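You operate a simulated robot arm through the tools that you are given. There is no shell and no other tool.

You run a simulated two-armed robot. Do the job below in one go: nothing can be reset, and whatever is moved stays where it is left.

JOB
Switch off the drying box, park its plug, lift the basket out.
Fine: green switch off before the hood comes off, heat dial to OFF, black switch off before the plug goes to its rest; hood on the bench, yellow handled basket on the blue ribbed mat; drop nothing. Set down upright: yellow handled basket.
Where things are to end (x, y in the base frame): silver hood within 6 cm of [93, -16].

The check looks at the end state, three seconds after you hand in, the way a careful person would. Anything else that was tipped, shoved, dropped, spilled or broken makes it a failure.

ROBOT AND FRAMES
Two 6-joint arms with two-finger parallel grippers on one trunk that stands fixed in place. Base frame: the origin is at the foot of the trunk, x ahead of it, y to its left, z up. Readings come in cm, degrees, newtons and seconds.
The left shoulder is at [28, 18.5, 113], the right one opposite. With the tool pointing down near the work surface each hand reaches from about 56 to 94 cm from the base axis, measured 20 degrees to its own side. Payload 1.57 kg a hand.
The TCP of each hand is the grasp point between the finger pads, 3 cm short of the fingertips. In the tool frame z runs along the fingers and y along their closing line. The gripper opens to 8 cm. The fingers are 1.7 cm wide and 1.2 cm thick; the gripper's body (4 by 8.2 cm) begins 8 cm behind the TCP.
Orientation is that of the tool frame in the base frame, as a unit quaternion [w, x, y, z]. With the fingers straight down and closing along the base's y, the tool's x points along the base's -x, its y along +y and its z along -z.

CONTROLS
- The arms move only by the tool nudge_tool. It takes "left_rows", "right_rows" or both (then of equal length, played together; a hand with none holds still); each is text: rows parted by semicolons, each of 7 numbers parted by spaces: the finger opening in cm, from 0 to 8, then the shift along the tool's x, y, z in cm, then the turn, a rotation vector about the tool's x, y, z in degrees. In form: hand x y z rx ry rz; .... A call has 1 to 20 rows; each row is the pose to reach, as a shift and turn from the pose commanded when the call began, along the tool's axes at that moment. Each row takes 0.2 s and may step no farther than 5 cm and 8.6 degrees from the row before; otherwise, or with a gripper value out of range, the whole call is refused. Where a pose cannot be reached the arm comes as near as it can. A force on the tool above 40 N (or 10 N above the force at the start of the call, whichever is more), or a blocked arm, ends the call early, and 0.2 s more pass. The fingers move at their own pace (about 15.3 cm/s each) and stop on an object; they squeeze with about 21 N. The grip force told is the motor's: it shows also when the fingers shut on nothing. Time passes only in rows, and 0.2 s behind the last, so rows that repeat a pose let the fingers close. It gives the time, the measured TCP pose, the force on the tool (base axes), the opening and the grip force at its end, in the units of the frame above (readings bear some noise), with the torque about the TCP (base axes, N m) and any sound that the robot's microphone picked up.
- Cameras (640 x 400 px; columns grow to the right, rows downward): "scene" is now at [22.39, -3.75, 156.21]; the picture's right is [-0.51, -0.86, 0.00], its down [-0.70, 0.41, -0.59] and it looks along [0.50, -0.30, -0.81] (base axes); focal length 286 px, centre (320, 200). "left" rides on the left gripper at [7.2, 0.7, -12.2] in its tool frame; the picture's right is [-0.09, 1.00, 0.00], its down [-0.84, -0.08, -0.54] and it looks along [-0.54, -0.05, 0.84] (tool axes); focal length 238 px, centre (320, 200). "right" rides on the right gripper at [7.2, -0.7, -12.2] in its tool frame; the picture's right is [0.09, 1.00, 0.00], its down [-0.84, 0.08, -0.54] and it looks along [-0.54, 0.05, 0.84] (tool axes); focal length 238 px, centre (320, 200). There is no depth. A picture from a camera that has moved, and an enlarged one, comes with that camera's place and axes in the base frame and with its lens.
- snapshot(camera): a new picture of that camera. No time passes.
- move_column(by): slides the trunk up (or, below 0, down) by that many cm; the arms and the scene camera ride with it, the base frame stays. It gives what a move gives, with no picture.
- turn_head(pan, tilt): turns the head with the scene camera to pan (to the left, within 86 degrees either way) and tilt (down, from -29 to 69), counted from straight ahead of the robot. It gives what a move gives.
- close_up(camera, box): a new picture of the part [left, top, right, bottom] of that camera's present view, enlarged. No time passes.
- close_job(): hands the job in; it is judged then, once.

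Nothing tells you positions but the pictures and the camera data. Unless the task says otherwise, let go and move clear before handing in.

The tools are called after "Call:" as name(argument=value, ...) on one line, values as JSON. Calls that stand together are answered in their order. nudge_tool: Moves the arms, as the interface text tells. Its arguments: {"type":"object","properties":{"left_rows":{"type":"string"},"right_rows":{"type":"string"}},"required":[]} The other tools are called the same way: move_column (by) slides the trunk up or down; turn_head (pan, tilt) turns the head that bears the scene camera; snapshot (camera) takes a picture; close_up (camera, box) takes an enlarged picture of a part of a camera's view; close_job () hands the job in.

At the start:

```text
clock: 0.0
left_position: [60.74, -3.16, 123.14]
left_tool_rot: [0.0, 0.0, 1.0, 0.0]
left_ft_force: [-0.5, 0.5, 0.2]
left_moment: [0.05, -0.01, -0.02]
left_width: 7.99
left_gripper_force: 0.2
right_position: [32.81, -44.03, 125.79]
right_tool_rot: [-0.001, 0.0, 1.0, 0.0]
right_ft_force: [-0.4, -0.8, 1.1]
right_moment: [0.01, -0.02, -0.05]
right_width: 8.0
right_gripper_force: 0.0
trunk travel left (down, up): [-82.5, 16.5]
head pan, tilt: [-30.4, 54.1]
```

scene: 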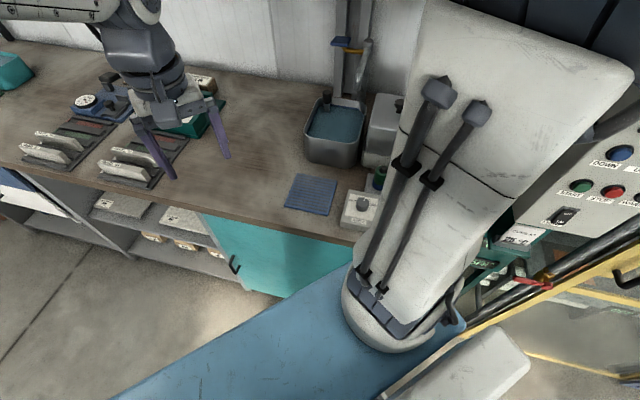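
right: 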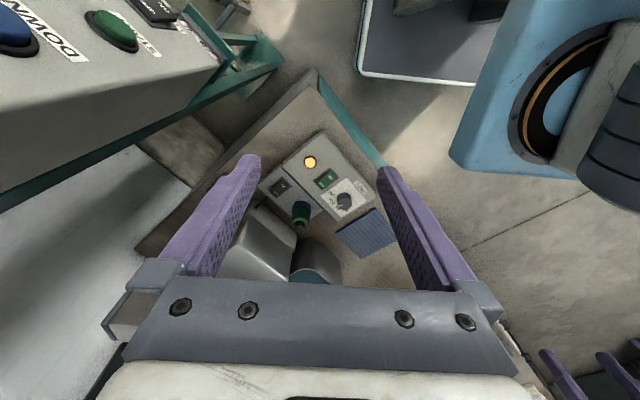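
left: 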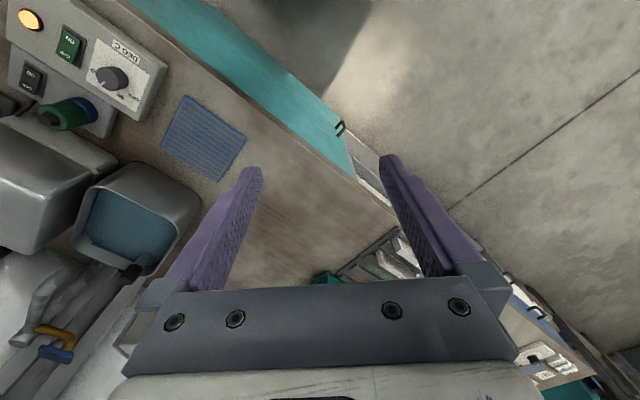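

I see a bench with a blue mat, a control unit with switches, a dial and a green plug, and a metal hood over something. I'll take closer looks before moving anything.

Call:
close_up(camera="left", box=[0, 0, 280, 280])

Call:
close_up(camera="right", box=[200, 110, 420, 290])

Call:
close_up(camera="scene", box=[260, 60, 440, 260])

```text
1.43 times, centred on (140, 140) of left
camera zoom: at [53.69, -2.45, 135.27], right [0.09, 1.0, 0.0], down [0.84, -0.08, 0.54], along [0.54, -0.05, -0.84], focal length 340 px, centre (577, 286)
```

zoom: 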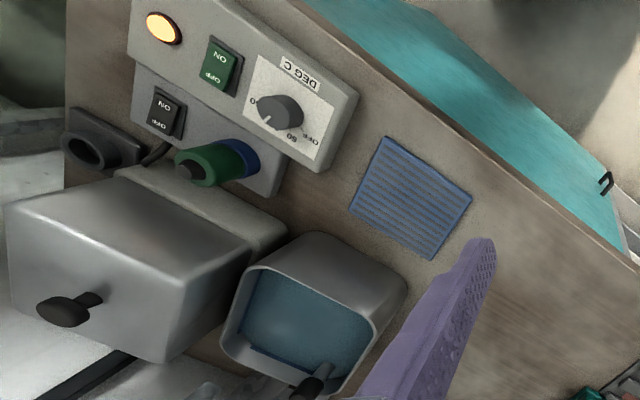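

```text
2.22 times, centred on (310, 200) of right
camera zoom: at [25.67, -44.52, 137.91], right [-0.09, 1.0, 0.0], down [0.84, 0.08, 0.54], along [0.54, 0.05, -0.84], focal length 530 px, centre (342, 200)
```

zoom: 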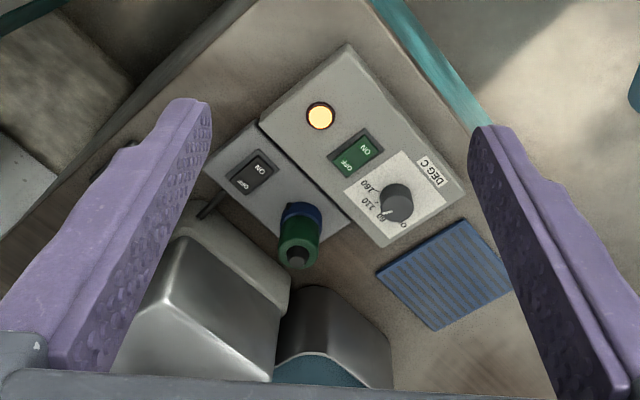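

```text
2.00 times, centred on (350, 160) of scene
camera zoom: at [22.39, -3.75, 156.21], right [-0.51, -0.86, 0.0], down [-0.7, 0.41, -0.59], along [0.5, -0.3, -0.81], focal length 572 px, centre (260, 280)
```

zoom: 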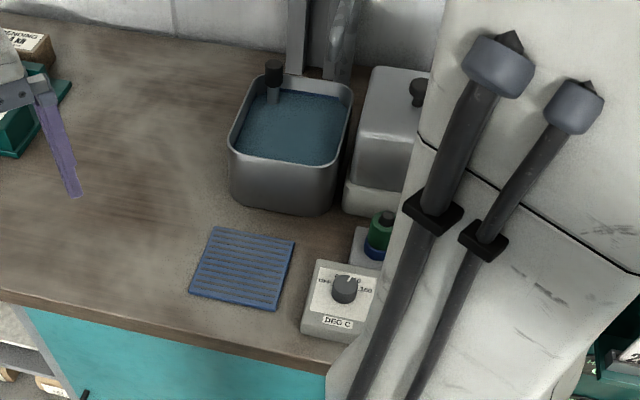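

The bench runs at about 45° to the robot, and I place the mat near [67, -27.5, 88]. I'm zooming in tightly on the control box, plug, rest and hood to triangulate them.

Call:
close_up(camera="left", box=[0, 0, 160, 100])

Call:
close_up(camera="left", box=[0, 80, 240, 230])

Call:
close_up(camera="left", box=[0, 240, 180, 400])

Call:
close_up(camera="right", box=[250, 130, 410, 230])

Call:
close_up(camera="right", box=[210, 190, 370, 290])

Call:
close_up(camera="scene", box=[280, 0, 440, 140])

```text
4.00 times, centred on (80, 50) of left
camera zoom: at [53.69, -2.45, 135.27], right [0.09, 1.0, 0.0], down [0.84, -0.08, 0.54], along [0.54, -0.05, -0.84], focal length 953 px, centre (1280, 800)
```

zoom: 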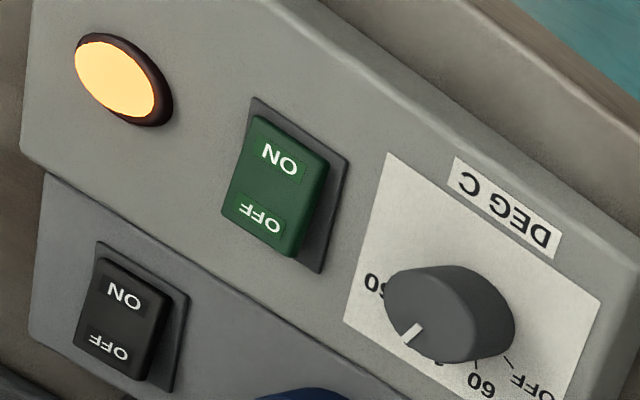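

```text
2.67 times, centred on (120, 155) of left
camera zoom: at [53.69, -2.45, 135.27], right [0.09, 1.0, 0.0], down [0.84, -0.08, 0.54], along [0.54, -0.05, -0.84], focal length 636 px, centre (853, 320)
```

zoom: 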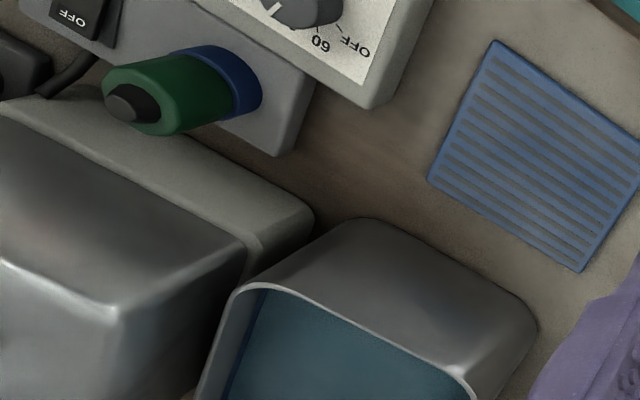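

```text
2.50 times, centred on (90, 320) of left
camera zoom: at [53.69, -2.45, 135.27], right [0.09, 1.0, 0.0], down [0.84, -0.08, 0.54], along [0.54, -0.05, -0.84], focal length 596 px, centre (895, -100)
```

zoom: 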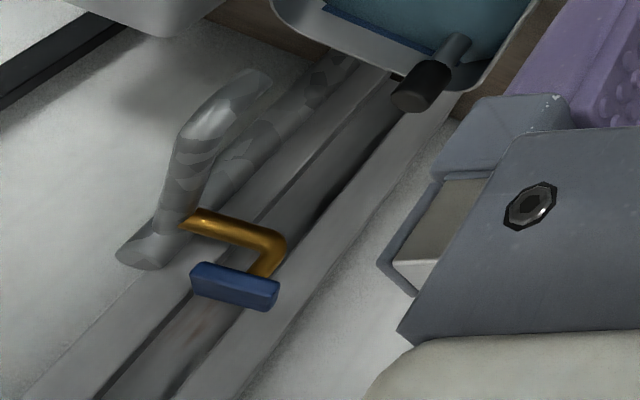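

```text
4.00 times, centred on (330, 180) of right
camera zoom: at [25.67, -44.52, 137.91], right [-0.09, 1.0, 0.0], down [0.84, 0.08, 0.54], along [0.54, 0.05, -0.84], focal length 953 px, centre (280, 280)
```

zoom: 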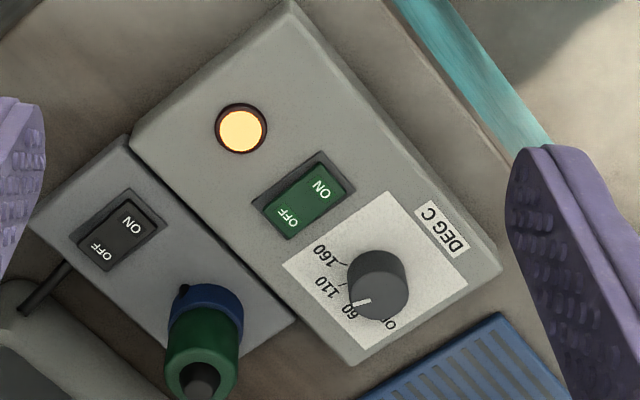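

```text
4.00 times, centred on (290, 240) of right
camera zoom: at [25.67, -44.52, 137.91], right [-0.09, 1.0, 0.0], down [0.84, 0.08, 0.54], along [0.54, 0.05, -0.84], focal length 953 px, centre (440, 40)
```

zoom: 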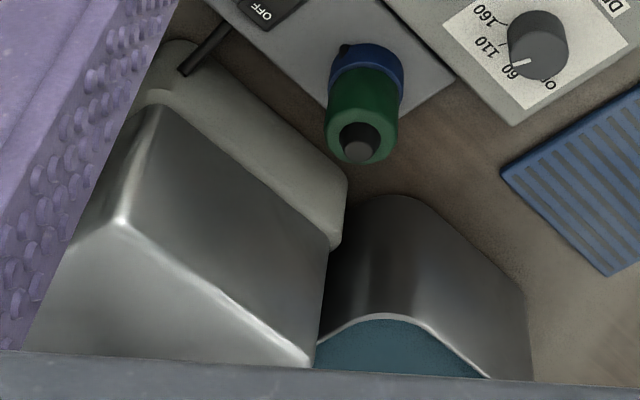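

```text
2.86 times, centred on (360, 70) of scene
camera zoom: at [22.39, -3.75, 156.21], right [-0.51, -0.86, 0.0], down [-0.7, 0.41, -0.59], along [0.5, -0.3, -0.81], focal length 817 px, centre (206, 571)
```

zoom: 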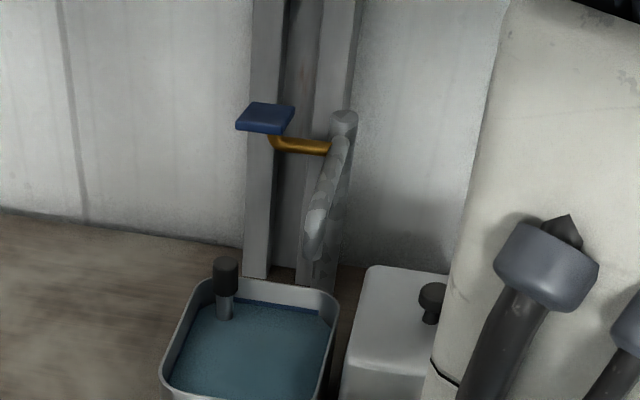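

Triangulation gives these positions:
- Green switch about [50, -41, 91]
- Dial about [55, -36.5, 92]
- Black switch about [54, -51.6, 90]
- Plug top about [59.5, -46, 97]
- Hood knob about [70.6, -58.7, 107]

I'll bring the right hand over the control box, yawed 45° to match the bench, and look again from closer.

Call:
nudge_tool(right_rows="8 -2.2 0.9 1 0 0 6; 8 -4.3 1.7 2.3 0 0 12; 8 -6.5 2.6 4 0 0 19; 8 -8.7 3.4 5.5 0 0 26; 8 -10.9 4.3 7 0 0 32; 8 -13 5.1 8.5 0 0 39; 8 -15.2 6 10 0 0 45")

```text
clock: 1.6
left_position: [60.78, -3.1, 123.02]
left_tool_rot: [0.001, 0.0, 1.0, 0.0]
left_ft_force: [-0.1, 0.3, 0.1]
left_moment: [0.0, 0.01, 0.03]
left_width: 8.02
left_gripper_force: 0.1
right_position: [48.18, -37.94, 116.01]
right_tool_rot: [0.0, 0.383, 0.924, 0.001]
right_ft_force: [-1.1, 0.7, 1.1]
right_moment: [-0.03, 0.03, -0.01]
right_width: 7.99
right_gripper_force: 0.0
trunk travel left (down, up): [-82.5, 16.5]
head pan, tilt: [-30.4, 54.1]
```

Call:
snapshot(camera="right")

Call:
snapshot(camera="scene")

Call:
snapshot(camera="left")

```text
taken
camera right: at [42.55, -33.26, 128.07], right [0.64, 0.77, 0.0], down [0.65, -0.54, 0.54], along [0.42, -0.35, -0.84], focal length 238 px, centre (320, 200)
```

right: 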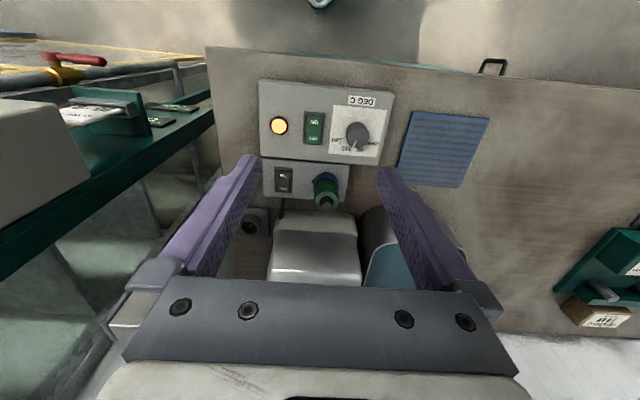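

```text
taken
camera scene: at [22.38, -3.75, 156.21], right [-0.51, -0.86, 0.0], down [-0.7, 0.41, -0.59], along [0.5, -0.3, -0.81], focal length 286 px, centre (320, 200)
```

scene: 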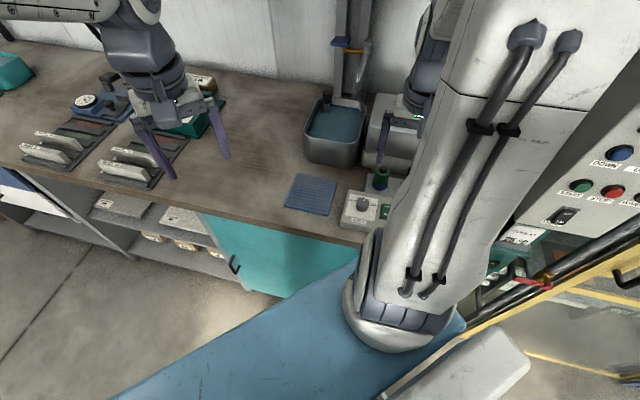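

```text
taken
camera left: at [53.69, -2.46, 135.27], right [0.09, 1.0, 0.0], down [0.84, -0.08, 0.54], along [0.54, -0.05, -0.84], focal length 238 px, centre (320, 200)
```

left: 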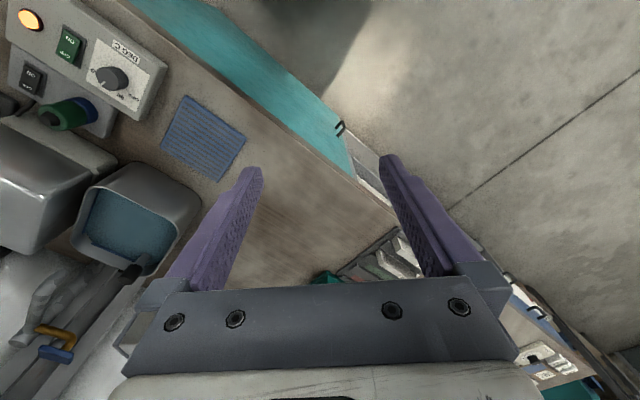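

The right camera is now square to the bench, with the control box in view. I'm zooming in on the dial, plug and rest.

Call:
close_up(camera="right", box=[240, 70, 400, 170])

Call:
close_up(camera="right", box=[230, 150, 400, 290])

Call:
close_up(camera="right", box=[320, 80, 400, 170])

```text
4.00 times, centred on (320, 120) of right
camera zoom: at [42.55, -33.26, 128.07], right [0.64, 0.77, 0.0], down [0.65, -0.54, 0.54], along [0.42, -0.35, -0.84], focal length 953 px, centre (320, 520)
```

zoom: 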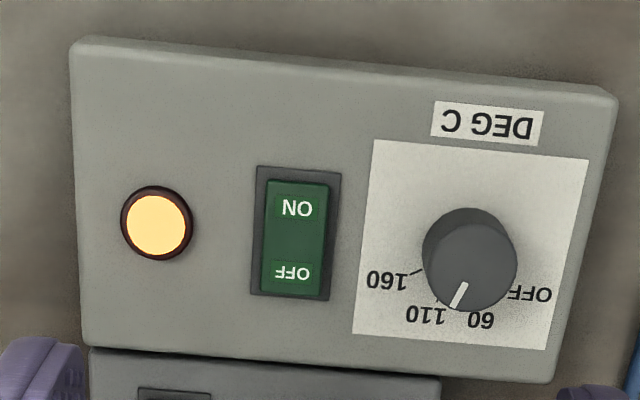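

```text
2.86 times, centred on (315, 220) of right
camera zoom: at [42.55, -33.26, 128.07], right [0.64, 0.77, 0.0], down [0.65, -0.54, 0.54], along [0.42, -0.35, -0.84], focal length 681 px, centre (334, 143)
```

zoom: 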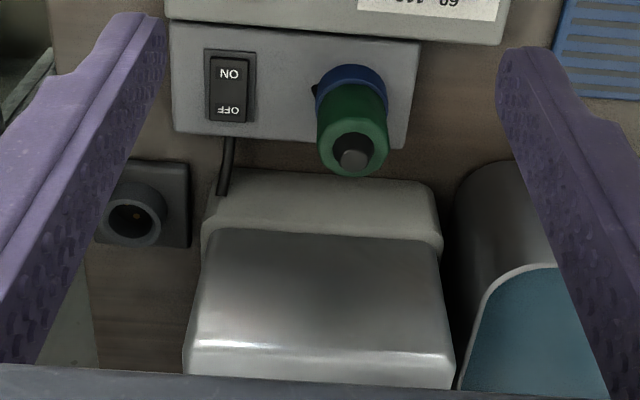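

```text
4.44 times, centred on (360, 125) of right
camera zoom: at [42.55, -33.26, 128.07], right [0.64, 0.77, 0.0], down [0.65, -0.54, 0.54], along [0.42, -0.35, -0.84], focal length 1059 px, centre (142, 533)
```

zoom: 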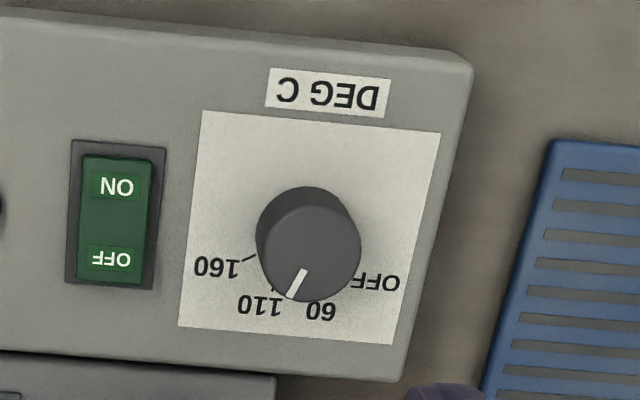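

The dial pointer sits between 60 and 110, and OFF is counter-clockwise from it. I take the green rocker's OFF end to be near [51.3, -41.9]. I'll close the fingers and hover just above it.

Call:
nudge_tool(right_rows="0 -1.2 -0.1 3.5; 0 -2.5 -0.3 7.5")

```text
refused: a row must be a list of 7 entries
```

The call needs 7 numbers per row, so I'm resending the hover move with the turn entries included.

Call:
nudge_tool(right_rows="0 -1.2 -0.1 3.5 0 0 0; 0 -2.5 -0.3 7.5 0 0 0; 0 -3.8 -0.4 11.5 0 0 0; 0 -5 -0.6 15 0 0 0; 0 -5 -0.6 18 0 0 0; 0 -5 -0.6 18 0 0 0")

Call:
snapshot(camera="right")

Call:
close_up(camera="right", box=[240, 80, 400, 200])

```text
clock: 3.0
left_position: [60.94, -3.04, 123.15]
left_tool_rot: [0.0, 0.001, 1.0, 0.0]
left_ft_force: [0.7, 0.2, -0.1]
left_moment: [0.0, 0.04, 0.01]
left_width: 8.01
left_gripper_force: 0.0
right_position: [51.16, -42.0, 97.68]
right_tool_rot: [0.0, 0.383, 0.924, -0.001]
right_ft_force: [-0.4, 0.1, 0.2]
right_moment: [0.0, -0.01, 0.01]
right_width: 0.01
right_gripper_force: 21.0
trunk travel left (down, up): [-82.5, 16.5]
head pan, tilt: [-30.4, 54.1]
```

```text
taken
camera right: at [45.67, -37.2, 109.76], right [0.64, 0.77, 0.0], down [0.65, -0.54, 0.54], along [0.42, -0.35, -0.84], focal length 238 px, centre (320, 200)
```

right: 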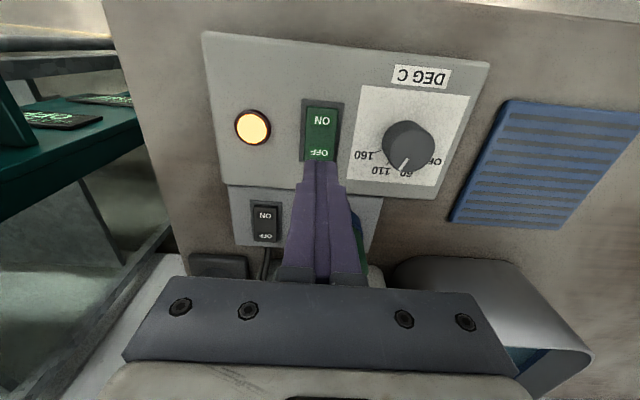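

```text
3.33 times, centred on (320, 140) of right
camera zoom: at [45.67, -37.2, 109.76], right [0.64, 0.77, 0.0], down [0.65, -0.54, 0.54], along [0.42, -0.35, -0.84], focal length 794 px, centre (320, 400)
```

zoom: 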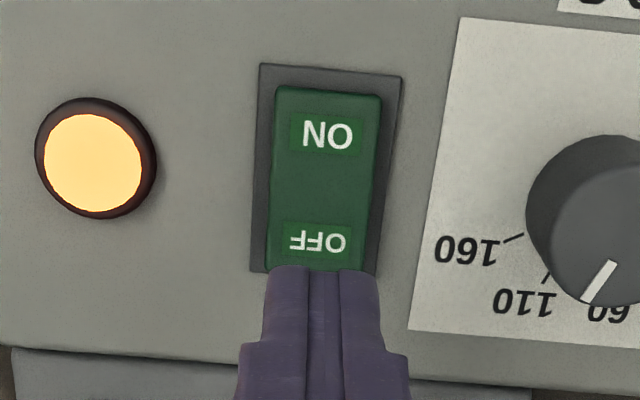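

The fingertips are lined up over the OFF end of the green rocker. I'm pressing down gradually and watching force and sound.

Call:
nudge_tool(right_rows="0 -0.2 0 1.5 0 0 0; 0 -0.3 0 2.5 0 0 0; 0 -0.3 0 2.9 0 0 0; 0 -0.3 0 3.2 0 0 0; 0 -0.3 0 3.2 0 0 0")

Call:
close_up(camera="right", box=[240, 80, 400, 200])

```text
clock: 4.2
left_position: [60.66, -3.05, 123.19]
left_tool_rot: [0.002, 0.001, 1.0, -0.001]
left_ft_force: [-0.2, -0.2, -0.2]
left_moment: [-0.02, 0.0, -0.02]
left_width: 7.98
left_gripper_force: 0.0
right_position: [51.49, -42.05, 94.79]
right_tool_rot: [0.002, 0.383, 0.924, 0.0]
right_ft_force: [-2.5, 1.9, 40.0]
right_moment: [0.31, 0.35, 0.06]
right_width: 0.0
right_gripper_force: 21.4
trunk travel left (down, up): [-82.5, 16.5]
head pan, tilt: [-30.4, 54.1]
```

```text
3.33 times, centred on (320, 140) of right
camera zoom: at [45.79, -37.33, 106.87], right [0.64, 0.77, 0.0], down [0.64, -0.54, 0.54], along [0.42, -0.35, -0.84], focal length 794 px, centre (320, 400)
```

zoom: 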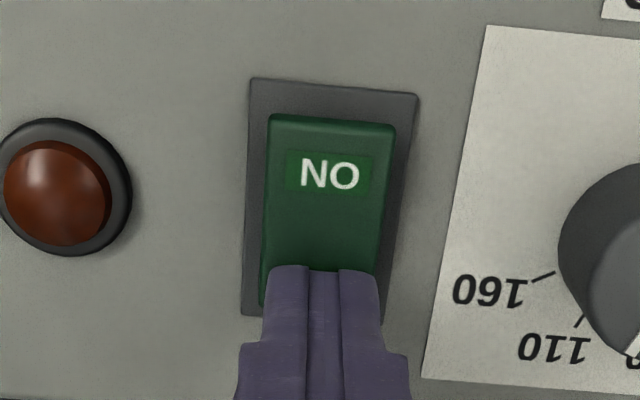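

The lamp went out, so the green switch is off. I'll lift away and move above the heat dial with the fingers open.

Call:
nudge_tool(right_rows="0 0 0 -4 0 0 0; 0 0 0 -8 0 0 0; 6 0.6 2.2 -11 0 0 0; 6 1.2 4.4 -12 0 0 0; 6 1.9 6.7 -12 0 0 0; 6 1.9 6.7 -12 0 0 0")

Call:
snapshot(camera="right")

Call:
close_up(camera="right", box=[240, 80, 400, 180])

```text
clock: 5.6
left_position: [60.92, -3.09, 123.13]
left_tool_rot: [0.001, 0.0, 1.0, 0.0]
left_ft_force: [-0.2, 1.3, -0.9]
left_moment: [0.02, -0.02, -0.01]
left_width: 7.99
left_gripper_force: 0.1
right_position: [54.65, -36.07, 106.44]
right_tool_rot: [0.001, 0.382, 0.924, 0.0]
right_ft_force: [-0.5, -1.1, 0.0]
right_moment: [-0.01, -0.01, 0.01]
right_width: 5.99
right_gripper_force: 0.0
trunk travel left (down, up): [-82.5, 16.5]
head pan, tilt: [-30.4, 54.1]
```

```text
taken
camera right: at [49.14, -31.36, 118.63], right [0.64, 0.77, 0.0], down [0.65, -0.54, 0.54], along [0.42, -0.35, -0.84], focal length 238 px, centre (320, 200)
```

right: 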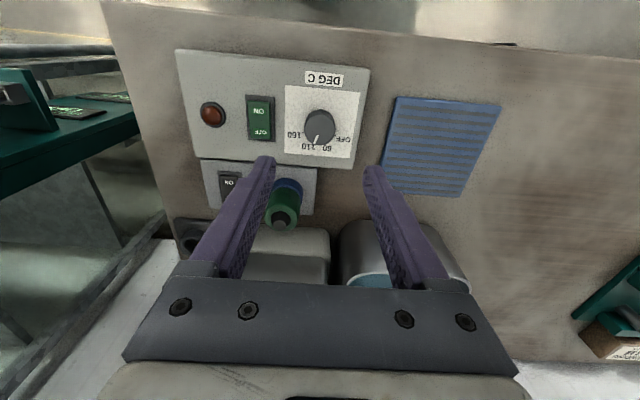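

```text
4.00 times, centred on (320, 130) of right
camera zoom: at [49.14, -31.36, 118.63], right [0.64, 0.77, 0.0], down [0.65, -0.54, 0.54], along [0.42, -0.35, -0.84], focal length 953 px, centre (320, 480)
```

zoom: 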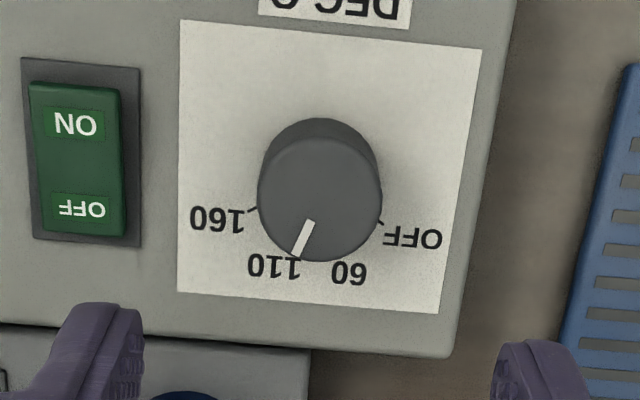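

The pointer is at about 110, and OFF is roughly 80° counter-clockwise. I put the dial knob at [55.1, -36.3] with its top near z = 93. I'll lower the open fingers around it.

Call:
nudge_tool(right_rows="6 -0.2 0 4 0 0 0; 6 -0.35 0 8 0 0 0; 6 -0.35 0 10 0 0 0; 6 -0.35 0 11 0 0 0; 6 -0.35 0 11.8 0 0 0; 6 -0.35 0 11.8 0 0 0")

Call:
close_up(camera="right", box=[220, 80, 420, 220])

```text
clock: 7.0
left_position: [60.78, -3.09, 123.06]
left_tool_rot: [0.001, 0.0, 1.0, 0.0]
left_ft_force: [-0.5, 0.2, 0.0]
left_moment: [0.04, 0.0, -0.02]
left_width: 8.03
left_gripper_force: 0.1
right_position: [55.15, -36.33, 94.81]
right_tool_rot: [0.0, 0.383, 0.924, 0.001]
right_ft_force: [0.3, 0.4, -0.7]
right_moment: [0.04, -0.02, 0.02]
right_width: 5.99
right_gripper_force: 0.0
trunk travel left (down, up): [-82.5, 16.5]
head pan, tilt: [-30.4, 54.1]
```

```text
2.86 times, centred on (320, 150) of right
camera zoom: at [49.5, -31.6, 106.89], right [0.64, 0.77, 0.0], down [0.65, -0.54, 0.54], along [0.42, -0.35, -0.84], focal length 681 px, centre (320, 343)
```

zoom: 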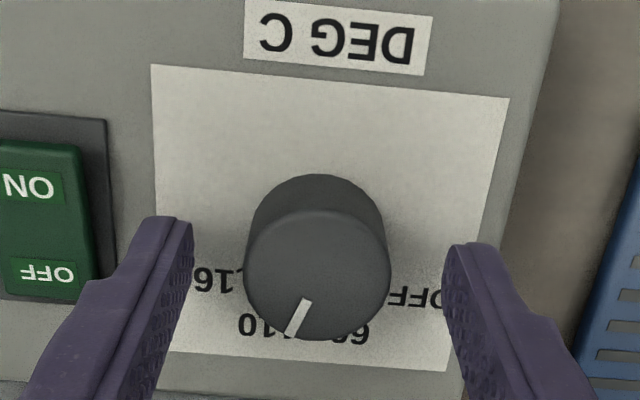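

The fingers straddle the knob well. I'll close on it and turn it counter-clockwise in stages.

Call:
nudge_tool(right_rows="6 -0.1 0 0.2 0 0 0; 2 -0.1 0 0.2 0 0 0; 2 -0.1 0 0.2 0 0 0; 2 -0.1 0 0.2 0 0 -8; 2 -0.1 0 0.2 0 0 -16; 2 -0.1 0 0.2 0 0 -24; 2 -0.1 0 0.2 0 0 -32; 2 -0.1 0 0.2 0 0 -40; 2 -0.1 0 0.2 0 0 -40")

Call:
close_up(camera="right", box=[220, 80, 420, 220])

```text
clock: 9.0
left_position: [60.79, -3.16, 123.02]
left_tool_rot: [0.0, 0.0, 1.0, 0.0]
left_ft_force: [-0.4, 0.4, -0.3]
left_moment: [-0.02, 0.01, -0.04]
left_width: 8.02
left_gripper_force: 0.0
right_position: [55.17, -36.28, 94.57]
right_tool_rot: [-0.001, 0.044, 0.999, 0.001]
right_ft_force: [-3.8, 2.8, -11.9]
right_moment: [-0.5, -0.6, -0.04]
right_width: 3.35
right_gripper_force: 41.0
trunk travel left (down, up): [-82.5, 16.5]
head pan, tilt: [-30.4, 54.1]
```

```text
2.86 times, centred on (320, 150) of right
camera zoom: at [47.89, -36.28, 106.69], right [-0.01, 1.0, 0.0], down [0.84, 0.0, 0.54], along [0.54, 0.0, -0.84], focal length 681 px, centre (320, 343)
```

zoom: 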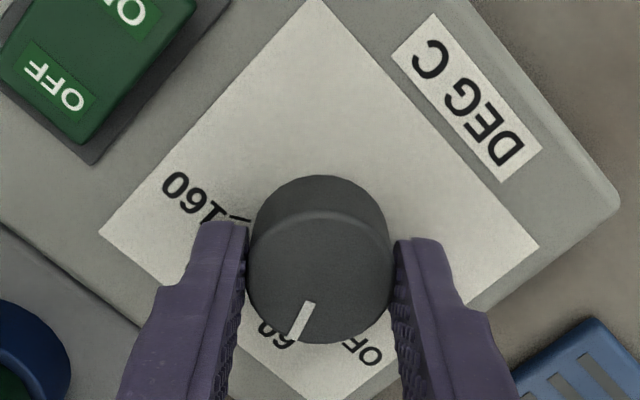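

The knob turns with the grip and the pointer is now at 60. I'll continue another 40° to OFF.

Call:
nudge_tool(right_rows="2 0 0 0 0 0 -8; 2 0 0 0 0 0 -16; 2 0 0 0 0 0 -24; 2 0 0 0 0 0 -32; 2 0 0 0 0 0 -38; 2 0 0 0 0 0 -38")

Call:
close_up(camera="right", box=[220, 80, 420, 220])

```text
clock: 10.4
left_position: [60.81, -3.0, 123.04]
left_tool_rot: [0.0, 0.0, 1.0, 0.0]
left_ft_force: [1.2, -1.1, -0.2]
left_moment: [-0.01, -0.01, -0.03]
left_width: 7.99
left_gripper_force: 0.0
right_position: [55.02, -36.27, 94.64]
right_tool_rot: [-0.001, -0.285, 0.959, 0.0]
right_ft_force: [-3.7, 20.0, 2.2]
right_moment: [0.3, -0.2, 0.01]
right_width: 3.34
right_gripper_force: 40.8
trunk travel left (down, up): [-82.5, 16.5]
head pan, tilt: [-30.4, 54.1]
```

```text
2.86 times, centred on (320, 150) of right
camera zoom: at [49.43, -40.62, 106.69], right [-0.62, 0.78, 0.0], down [0.66, 0.52, 0.54], along [0.42, 0.34, -0.84], focal length 681 px, centre (320, 343)
```

zoom: 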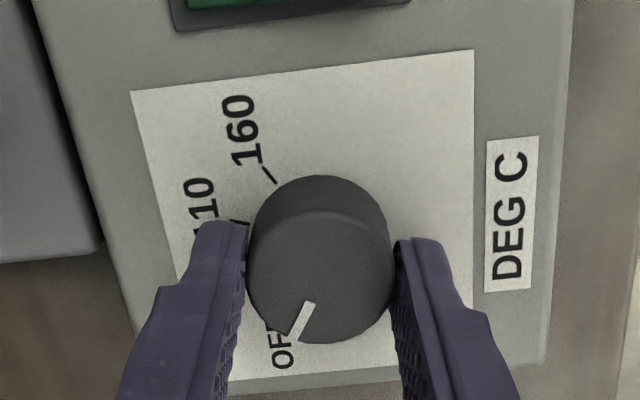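

The pointer looks close to OFF. I'll open the fingers, back off a little, and check.

Call:
nudge_tool(right_rows="6 0 0 0 0 0 0; 6 0 0 0 0 0 0; 6 0 0 -3 0 0 0; 6 0 0 -7 0 0 0; 6 0 0 -7 0 0 0")

Call:
close_up(camera="right", box=[240, 80, 400, 180])

```text
clock: 11.6
left_position: [60.71, -3.18, 123.14]
left_tool_rot: [0.0, 0.0, 1.0, 0.0]
left_ft_force: [-0.7, 0.7, 0.5]
left_moment: [0.01, 0.01, 0.02]
left_width: 8.0
left_gripper_force: 0.1
right_position: [55.11, -36.47, 101.71]
right_tool_rot: [0.001, -0.284, 0.959, -0.001]
right_ft_force: [-0.3, -0.4, 0.4]
right_moment: [-0.03, 0.0, 0.01]
right_width: 5.99
right_gripper_force: 0.0
trunk travel left (down, up): [-82.5, 16.5]
head pan, tilt: [-30.4, 54.1]
```

```text
4.00 times, centred on (320, 130) of right
camera zoom: at [49.44, -40.83, 113.81], right [-0.62, 0.79, 0.0], down [0.66, 0.52, 0.54], along [0.43, 0.34, -0.84], focal length 953 px, centre (320, 480)
```

zoom: 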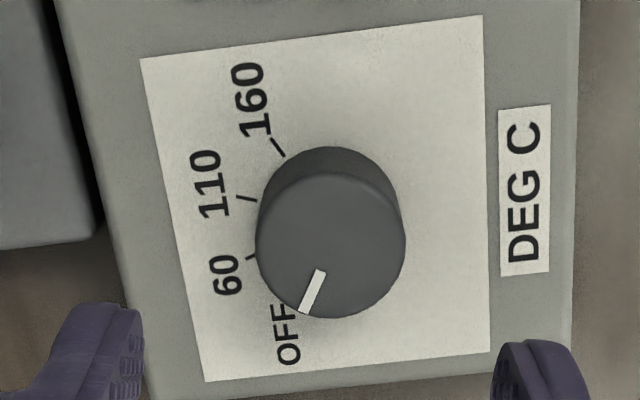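

The pointer is exactly on the OFF tick. Next I'll turn the wrist back to face the bench and hover over the black switch's OFF end, near [55.4, -52.5].

Call:
nudge_tool(right_rows="3 0 0 -3 0 0 0; 0 0.8 -1.3 -4 0 0 8; 0 1.7 -2.7 -4 0 0 16; 0 2.5 -4.1 -4 0 0 24; 0 3.4 -5.4 -4 0 0 32; 0 4.2 -6.8 -4 0 0 40; 0 5.1 -8.2 -4 0 0 48; 0 5.9 -9.5 -4 0 0 56; 0 6.8 -10.9 -4 0 0 64; 0 7.6 -12.2 -4 0 0 72; 0 8.5 -13.6 -3 0 0 78; 0 8.5 -13.6 -1 0 0 78; 0 8.5 -13.6 -1 0 0 78")

Call:
snapshot(camera="right")

Call:
close_up(camera="right", box=[240, 80, 400, 200])

```text
clock: 14.4
left_position: [60.86, -3.08, 123.23]
left_tool_rot: [0.001, 0.0, 1.0, -0.001]
left_ft_force: [-0.1, 0.2, -0.3]
left_moment: [0.03, -0.02, -0.02]
left_width: 7.99
left_gripper_force: 0.1
right_position: [55.55, -52.25, 102.54]
right_tool_rot: [0.0, 0.383, 0.924, -0.001]
right_ft_force: [0.4, -0.3, -0.1]
right_moment: [-0.01, 0.03, 0.02]
right_width: 0.0
right_gripper_force: 21.3
trunk travel left (down, up): [-82.5, 16.5]
head pan, tilt: [-30.4, 54.1]
```

```text
taken
camera right: at [49.94, -47.61, 114.64], right [0.64, 0.77, 0.0], down [0.65, -0.54, 0.54], along [0.42, -0.35, -0.84], focal length 238 px, centre (320, 200)
```

right: 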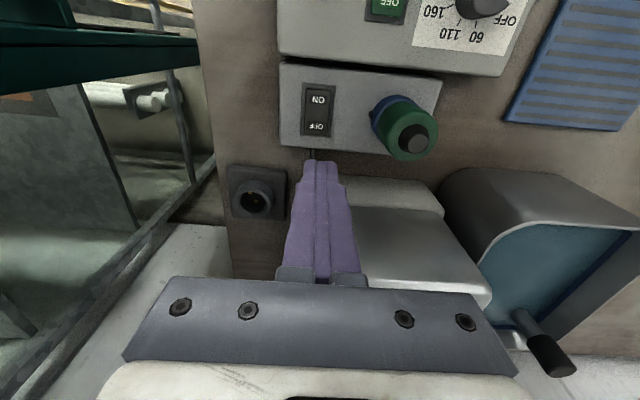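

```text
3.33 times, centred on (320, 140) of right
camera zoom: at [49.94, -47.61, 114.64], right [0.64, 0.77, 0.0], down [0.65, -0.54, 0.54], along [0.42, -0.35, -0.84], focal length 794 px, centre (320, 400)
```

zoom: 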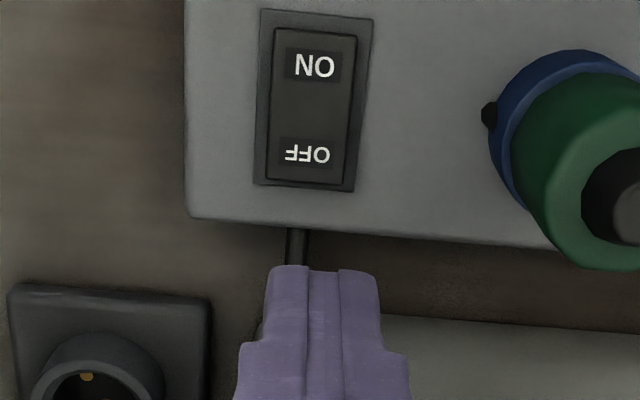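

The black rocker's OFF label is about half a centimetre to the left of my tips. I'll correct for that and press down gently.

Call:
nudge_tool(right_rows="0 0.2 -0.45 3.5 0 0 0; 0 0.2 -0.45 6.5 0 0 0; 0 0.2 -0.45 7.5 0 0 0; 0 0.2 -0.45 8.1 0 0 0; 0 0.2 -0.45 8.5 0 0 0; 0 0.2 -0.45 8.8 0 0 0; 0 0.2 -0.45 9.1 0 0 0; 0 0.2 -0.45 9.3 0 0 0")

Call:
close_up(camera="right", box=[240, 80, 400, 200])

```text
clock: 16.2
left_position: [60.77, -3.03, 123.15]
left_tool_rot: [-0.001, 0.0, 1.0, 0.0]
left_ft_force: [-0.6, -0.5, 0.5]
left_moment: [0.0, 0.0, 0.02]
left_width: 7.98
left_gripper_force: 0.2
right_position: [54.89, -52.62, 93.78]
right_tool_rot: [0.003, 0.383, 0.924, -0.001]
right_ft_force: [-2.4, 3.7, 19.2]
right_moment: [0.2, 0.17, 0.01]
right_width: 0.0
right_gripper_force: 20.7
trunk travel left (down, up): [-82.5, 16.5]
head pan, tilt: [-30.4, 54.1]
stopped in row 8 (right hand): the force on the tool passed its limit at 44 N (the readings are from after the stop); the commanded pose is now the measured one
```

```text
3.33 times, centred on (320, 140) of right
camera zoom: at [49.37, -47.86, 105.86], right [0.64, 0.77, 0.0], down [0.64, -0.54, 0.55], along [0.42, -0.35, -0.84], focal length 794 px, centre (320, 400)
```

zoom: 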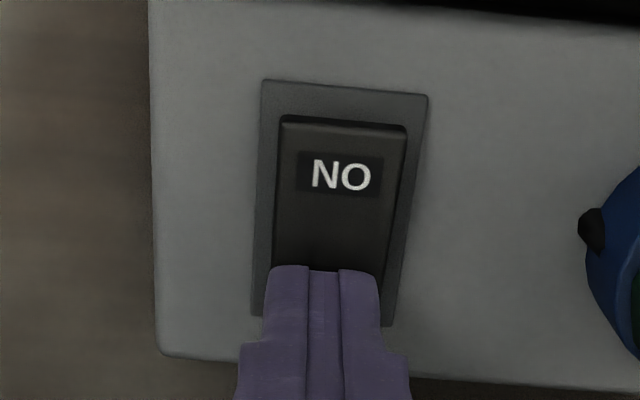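

The rocker looks tipped to OFF. I'll lift back to the earlier viewpoint to compare and confirm.

Call:
nudge_tool(right_rows="0 0 0 -3 0 0 0; 0 0 0 -6 0 0 0; 0 -0.2 0.45 -8.8 0 0 0; 0 -0.2 0.45 -8.8 0 0 0")

Call:
close_up(camera="right", box=[240, 80, 400, 200])

Call:
close_up(camera="right", box=[340, 70, 480, 190])

Call:
close_up(camera="right", box=[210, 140, 300, 230])

Call:
close_up(camera="left", box=[0, 0, 160, 100])

```text
clock: 17.2
left_position: [60.86, -3.08, 123.1]
left_tool_rot: [0.0, 0.0, 1.0, 0.0]
left_ft_force: [0.8, -0.2, 0.4]
left_moment: [-0.05, -0.02, -0.02]
left_width: 8.01
left_gripper_force: 0.0
right_position: [55.43, -52.15, 102.47]
right_tool_rot: [0.0, 0.382, 0.924, -0.001]
right_ft_force: [-0.4, 0.5, -0.4]
right_moment: [0.02, 0.02, -0.03]
right_width: 0.01
right_gripper_force: 20.7
trunk travel left (down, up): [-82.5, 16.5]
head pan, tilt: [-30.4, 54.1]
```

```text
3.33 times, centred on (320, 140) of right
camera zoom: at [49.87, -47.6, 114.48], right [0.64, 0.77, 0.0], down [0.65, -0.54, 0.54], along [0.42, -0.35, -0.84], focal length 794 px, centre (320, 400)
```

zoom: 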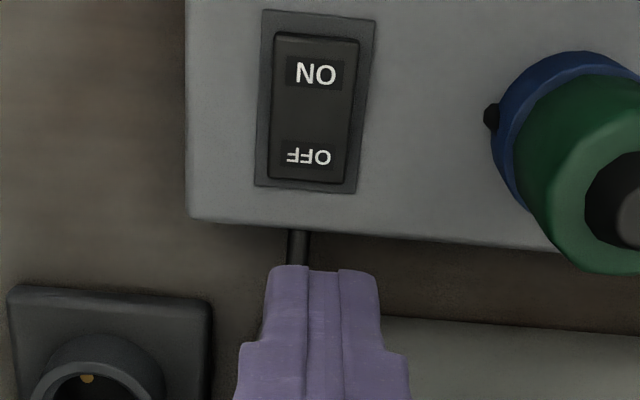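

```text
3.33 times, centred on (410, 130) of right
camera zoom: at [49.87, -47.6, 114.48], right [0.64, 0.77, 0.0], down [0.65, -0.54, 0.54], along [0.42, -0.35, -0.84], focal length 794 px, centre (20, 433)
```

zoom: 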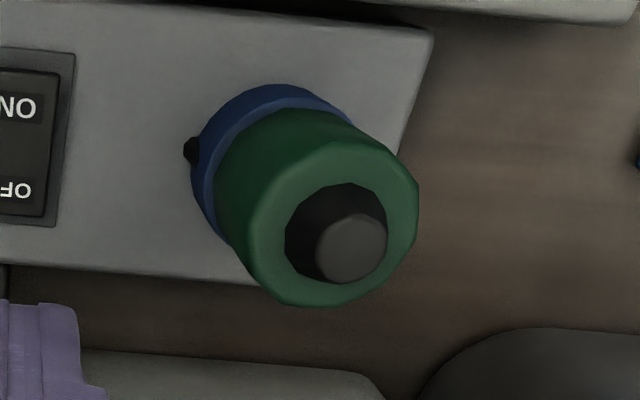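

```text
4.44 times, centred on (255, 185) of right
camera zoom: at [49.87, -47.6, 114.48], right [0.64, 0.77, 0.0], down [0.65, -0.54, 0.54], along [0.42, -0.35, -0.84], focal length 1059 px, centre (609, 267)
```

zoom: 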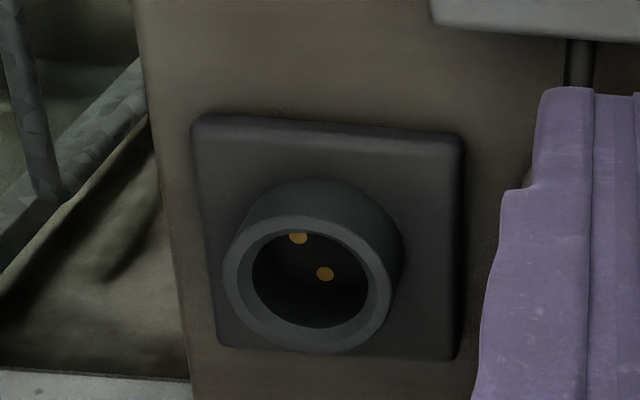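

```text
4.00 times, centred on (80, 50) of left
camera zoom: at [53.69, -2.44, 135.27], right [0.09, 1.0, 0.0], down [0.84, -0.08, 0.54], along [0.54, -0.05, -0.84], focal length 953 px, centre (1280, 800)
```

zoom: 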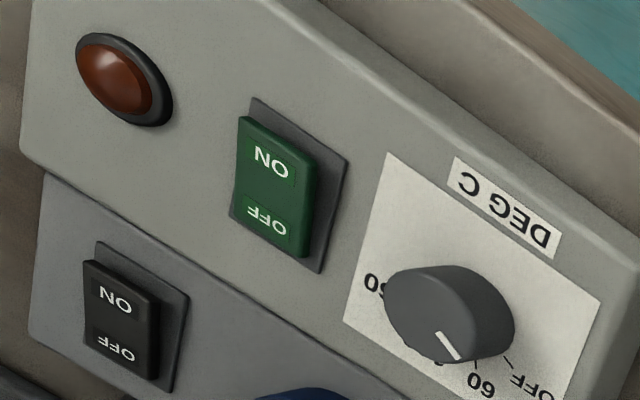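

Both rockers now read OFF and the lamp is dark. Next is the plug, about 4 cm across, at [59.2, -45.8] in its blue socket, and the empty rest cup near [56.8, -63.5]. I'm looking at each closely for any keying.

Call:
close_up(camera="right", box=[365, 85, 425, 135])

Call:
close_up(camera="right", box=[225, 160, 285, 210])

Call:
close_up(camera="left", box=[0, 60, 120, 140])

Call:
snapshot(camera="scene")

```text
8.00 times, centred on (395, 110) of right
camera zoom: at [49.87, -47.6, 114.48], right [0.64, 0.77, 0.0], down [0.65, -0.54, 0.54], along [0.42, -0.35, -0.84], focal length 1907 px, centre (-280, 920)
```

zoom: 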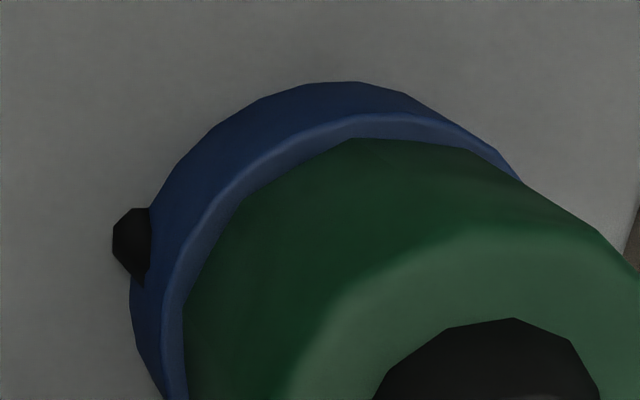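

```text
8.00 times, centred on (255, 185) of right
camera zoom: at [49.87, -47.6, 114.48], right [0.64, 0.77, 0.0], down [0.65, -0.54, 0.54], along [0.42, -0.35, -0.84], focal length 1907 px, centre (840, 320)
```

zoom: 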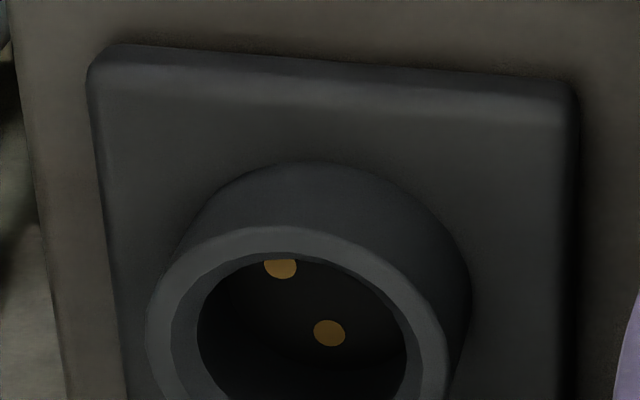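

```text
5.00 times, centred on (60, 100) of left
camera zoom: at [53.69, -2.44, 135.27], right [0.09, 1.0, 0.0], down [0.84, -0.08, 0.54], along [0.54, -0.05, -0.84], focal length 1192 px, centre (1620, 700)
```

zoom: 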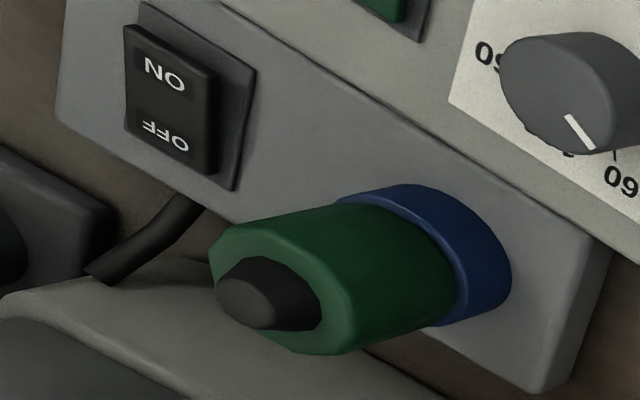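

```text
taken
camera scene: at [22.39, -3.73, 156.21], right [-0.51, -0.86, 0.0], down [-0.7, 0.41, -0.59], along [0.5, -0.3, -0.81], focal length 286 px, centre (320, 200)
```

scene: 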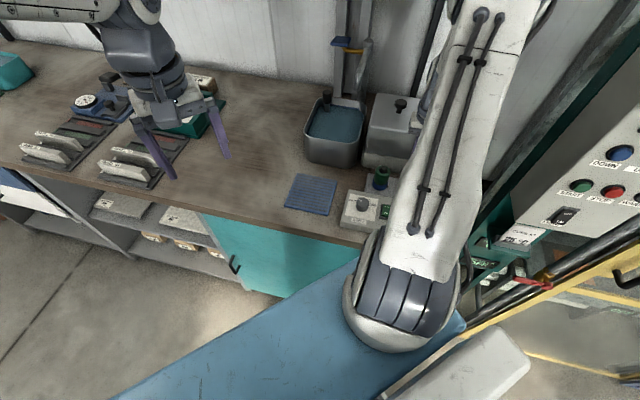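

The rest is a square plate with a tapered cup and two brass pins. I'm checking it from the left camera as well for a key or notch.

Call:
close_up(camera="left", box=[0, 70, 10, 140])

Call:
close_up(camera="scene", box=[360, 60, 440, 240])

```text
5.71 times, centred on (5, 105) of left
camera zoom: at [53.69, -2.44, 135.27], right [0.09, 1.0, 0.0], down [0.84, -0.08, 0.54], along [0.54, -0.05, -0.84], focal length 1362 px, centre (2120, 743)
```

zoom: 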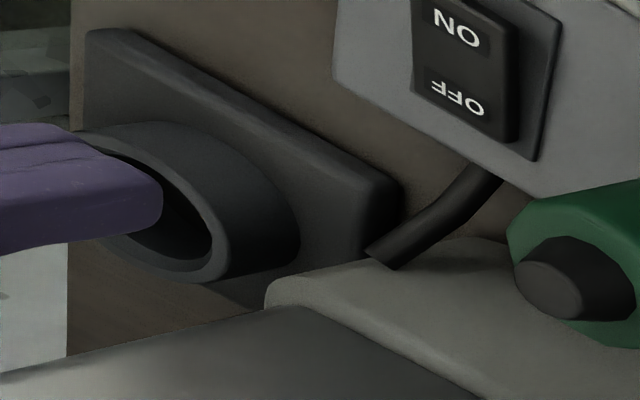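

```text
2.22 times, centred on (400, 150) of scene
camera zoom: at [22.39, -3.73, 156.21], right [-0.51, -0.86, 0.0], down [-0.7, 0.41, -0.59], along [0.5, -0.3, -0.81], focal length 636 px, centre (142, 311)
```

zoom: 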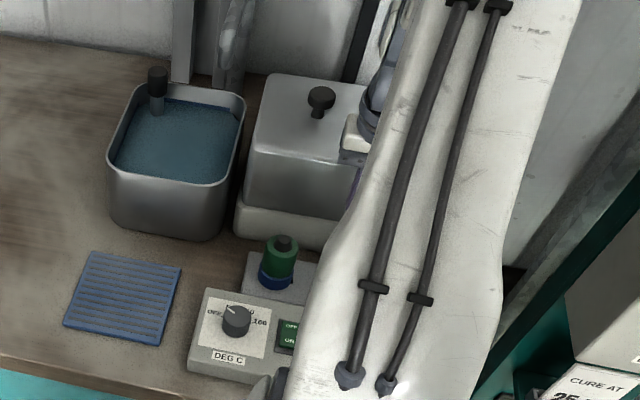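

No keying is visible on the rest. I'll move above the plug with the fingers open.

Call:
nudge_tool(right_rows="2 0 0 -3 0 0 0; 5 0.5 2 -4 0 0 0; 7 1 4 -4 0 0 0; 7 1.5 6 -4 0 0 0; 7 1.8 7.15 -4 0 0 0; 7 1.8 7.15 -4 0 0 0")

Call:
snapshot(camera="right")

Call:
close_up(camera="right", box=[240, 80, 400, 180])

```text
clock: 18.6
left_position: [60.83, -3.15, 123.04]
left_tool_rot: [0.0, 0.0, 1.0, 0.0]
left_ft_force: [0.2, 0.2, -0.1]
left_moment: [-0.04, -0.02, 0.01]
left_width: 7.97
left_gripper_force: 0.1
right_position: [59.24, -46.13, 106.39]
right_tool_rot: [0.002, 0.382, 0.924, -0.001]
right_ft_force: [1.0, 0.0, 0.3]
right_moment: [-0.01, 0.03, -0.03]
right_width: 7.01
right_gripper_force: 0.1
trunk travel left (down, up): [-82.5, 16.5]
head pan, tilt: [-30.4, 54.1]
```

```text
taken
camera right: at [53.62, -41.44, 118.48], right [0.64, 0.77, 0.0], down [0.65, -0.54, 0.54], along [0.42, -0.35, -0.84], focal length 238 px, centre (320, 200)
```

right: 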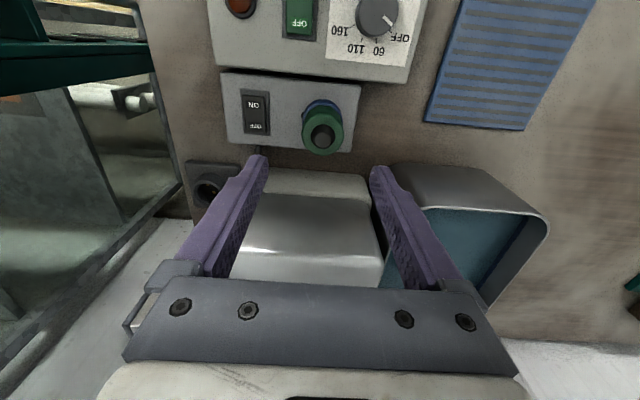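

```text
4.00 times, centred on (320, 130) of right
camera zoom: at [53.62, -41.44, 118.48], right [0.64, 0.77, 0.0], down [0.65, -0.54, 0.54], along [0.42, -0.35, -0.84], focal length 953 px, centre (320, 480)
```

zoom: 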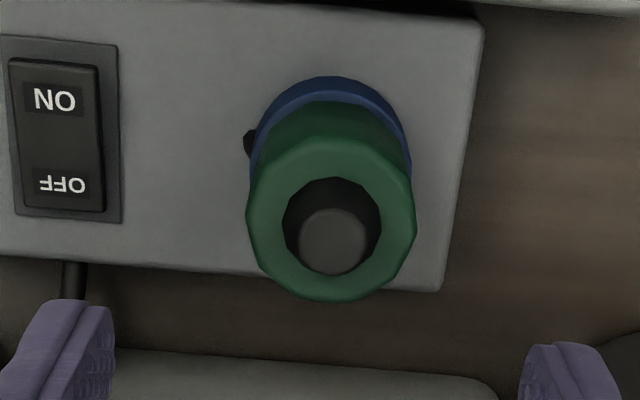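

The plug sits about 0.2 cm right of my axis. I'll lower the fingers around its green body, then check.

Call:
nudge_tool(right_rows="7 0.12 0.25 4 0 0 0; 7 0.12 0.25 7 0 0 0; 7 0.12 0.25 9.5 0 0 0; 7 0.12 0.25 10.4 0 0 0; 7 0.12 0.25 10.4 0 0 0")

Call:
close_up(camera="right", box=[220, 80, 420, 220])

```text
clock: 19.8
left_position: [60.86, -3.16, 122.97]
left_tool_rot: [0.0, 0.0, 1.0, 0.0]
left_ft_force: [-0.3, -1.0, 1.5]
left_moment: [0.0, -0.01, 0.03]
left_width: 8.01
left_gripper_force: 0.0
right_position: [59.45, -45.87, 95.84]
right_tool_rot: [0.002, 0.383, 0.924, -0.001]
right_ft_force: [-0.3, 0.5, 1.1]
right_moment: [-0.03, -0.02, 0.01]
right_width: 6.99
right_gripper_force: 0.0
trunk travel left (down, up): [-82.5, 16.5]
head pan, tilt: [-30.4, 54.1]
```

```text
2.86 times, centred on (320, 150) of right
camera zoom: at [53.82, -41.25, 108.04], right [0.64, 0.77, 0.0], down [0.65, -0.54, 0.54], along [0.42, -0.35, -0.84], focal length 681 px, centre (320, 343)
```

zoom: 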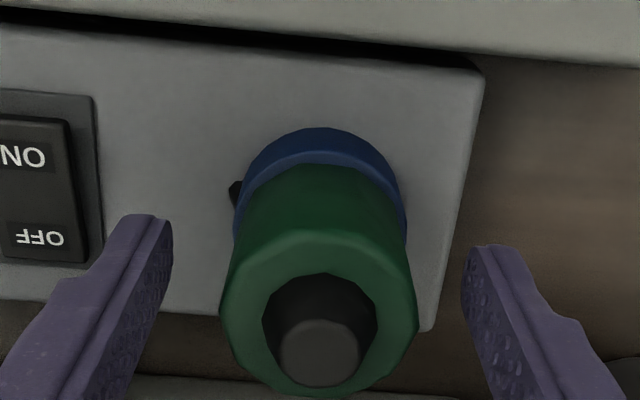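

It's centred well. I'll close on the plug body.

Call:
nudge_tool(right_rows="7 0.15 0 0 0 0 0; 2 0.15 0 0 0 0 0; 2 0.15 0 0 0 0 0; 2 0.15 0 0 0 0 0")

Call:
close_up(camera="right", box=[220, 80, 420, 220])

```text
clock: 20.8
left_position: [60.99, -3.1, 123.02]
left_tool_rot: [0.001, 0.0, 1.0, 0.0]
left_ft_force: [-0.1, -0.4, 0.6]
left_moment: [-0.03, 0.0, -0.02]
left_width: 8.02
left_gripper_force: 0.1
right_position: [59.27, -45.9, 95.96]
right_tool_rot: [0.002, 0.382, 0.924, -0.001]
right_ft_force: [-0.2, -1.2, 4.5]
right_moment: [0.03, -0.04, -0.05]
right_width: 4.09
right_gripper_force: 21.1
trunk travel left (down, up): [-82.5, 16.5]
head pan, tilt: [-30.4, 54.1]
```

```text
2.86 times, centred on (320, 150) of right
camera zoom: at [53.71, -41.07, 108.04], right [0.64, 0.77, 0.0], down [0.65, -0.54, 0.54], along [0.42, -0.35, -0.84], focal length 681 px, centre (320, 343)
```

zoom: 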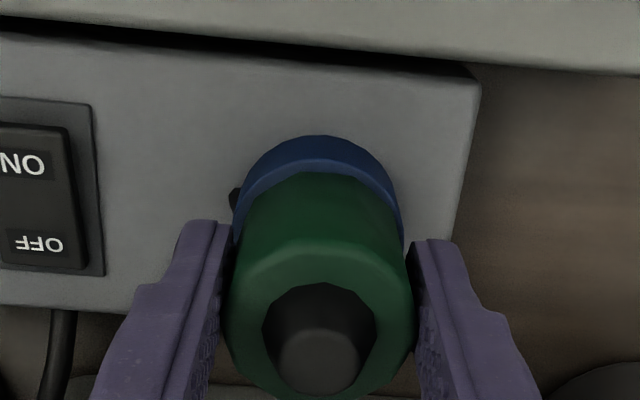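

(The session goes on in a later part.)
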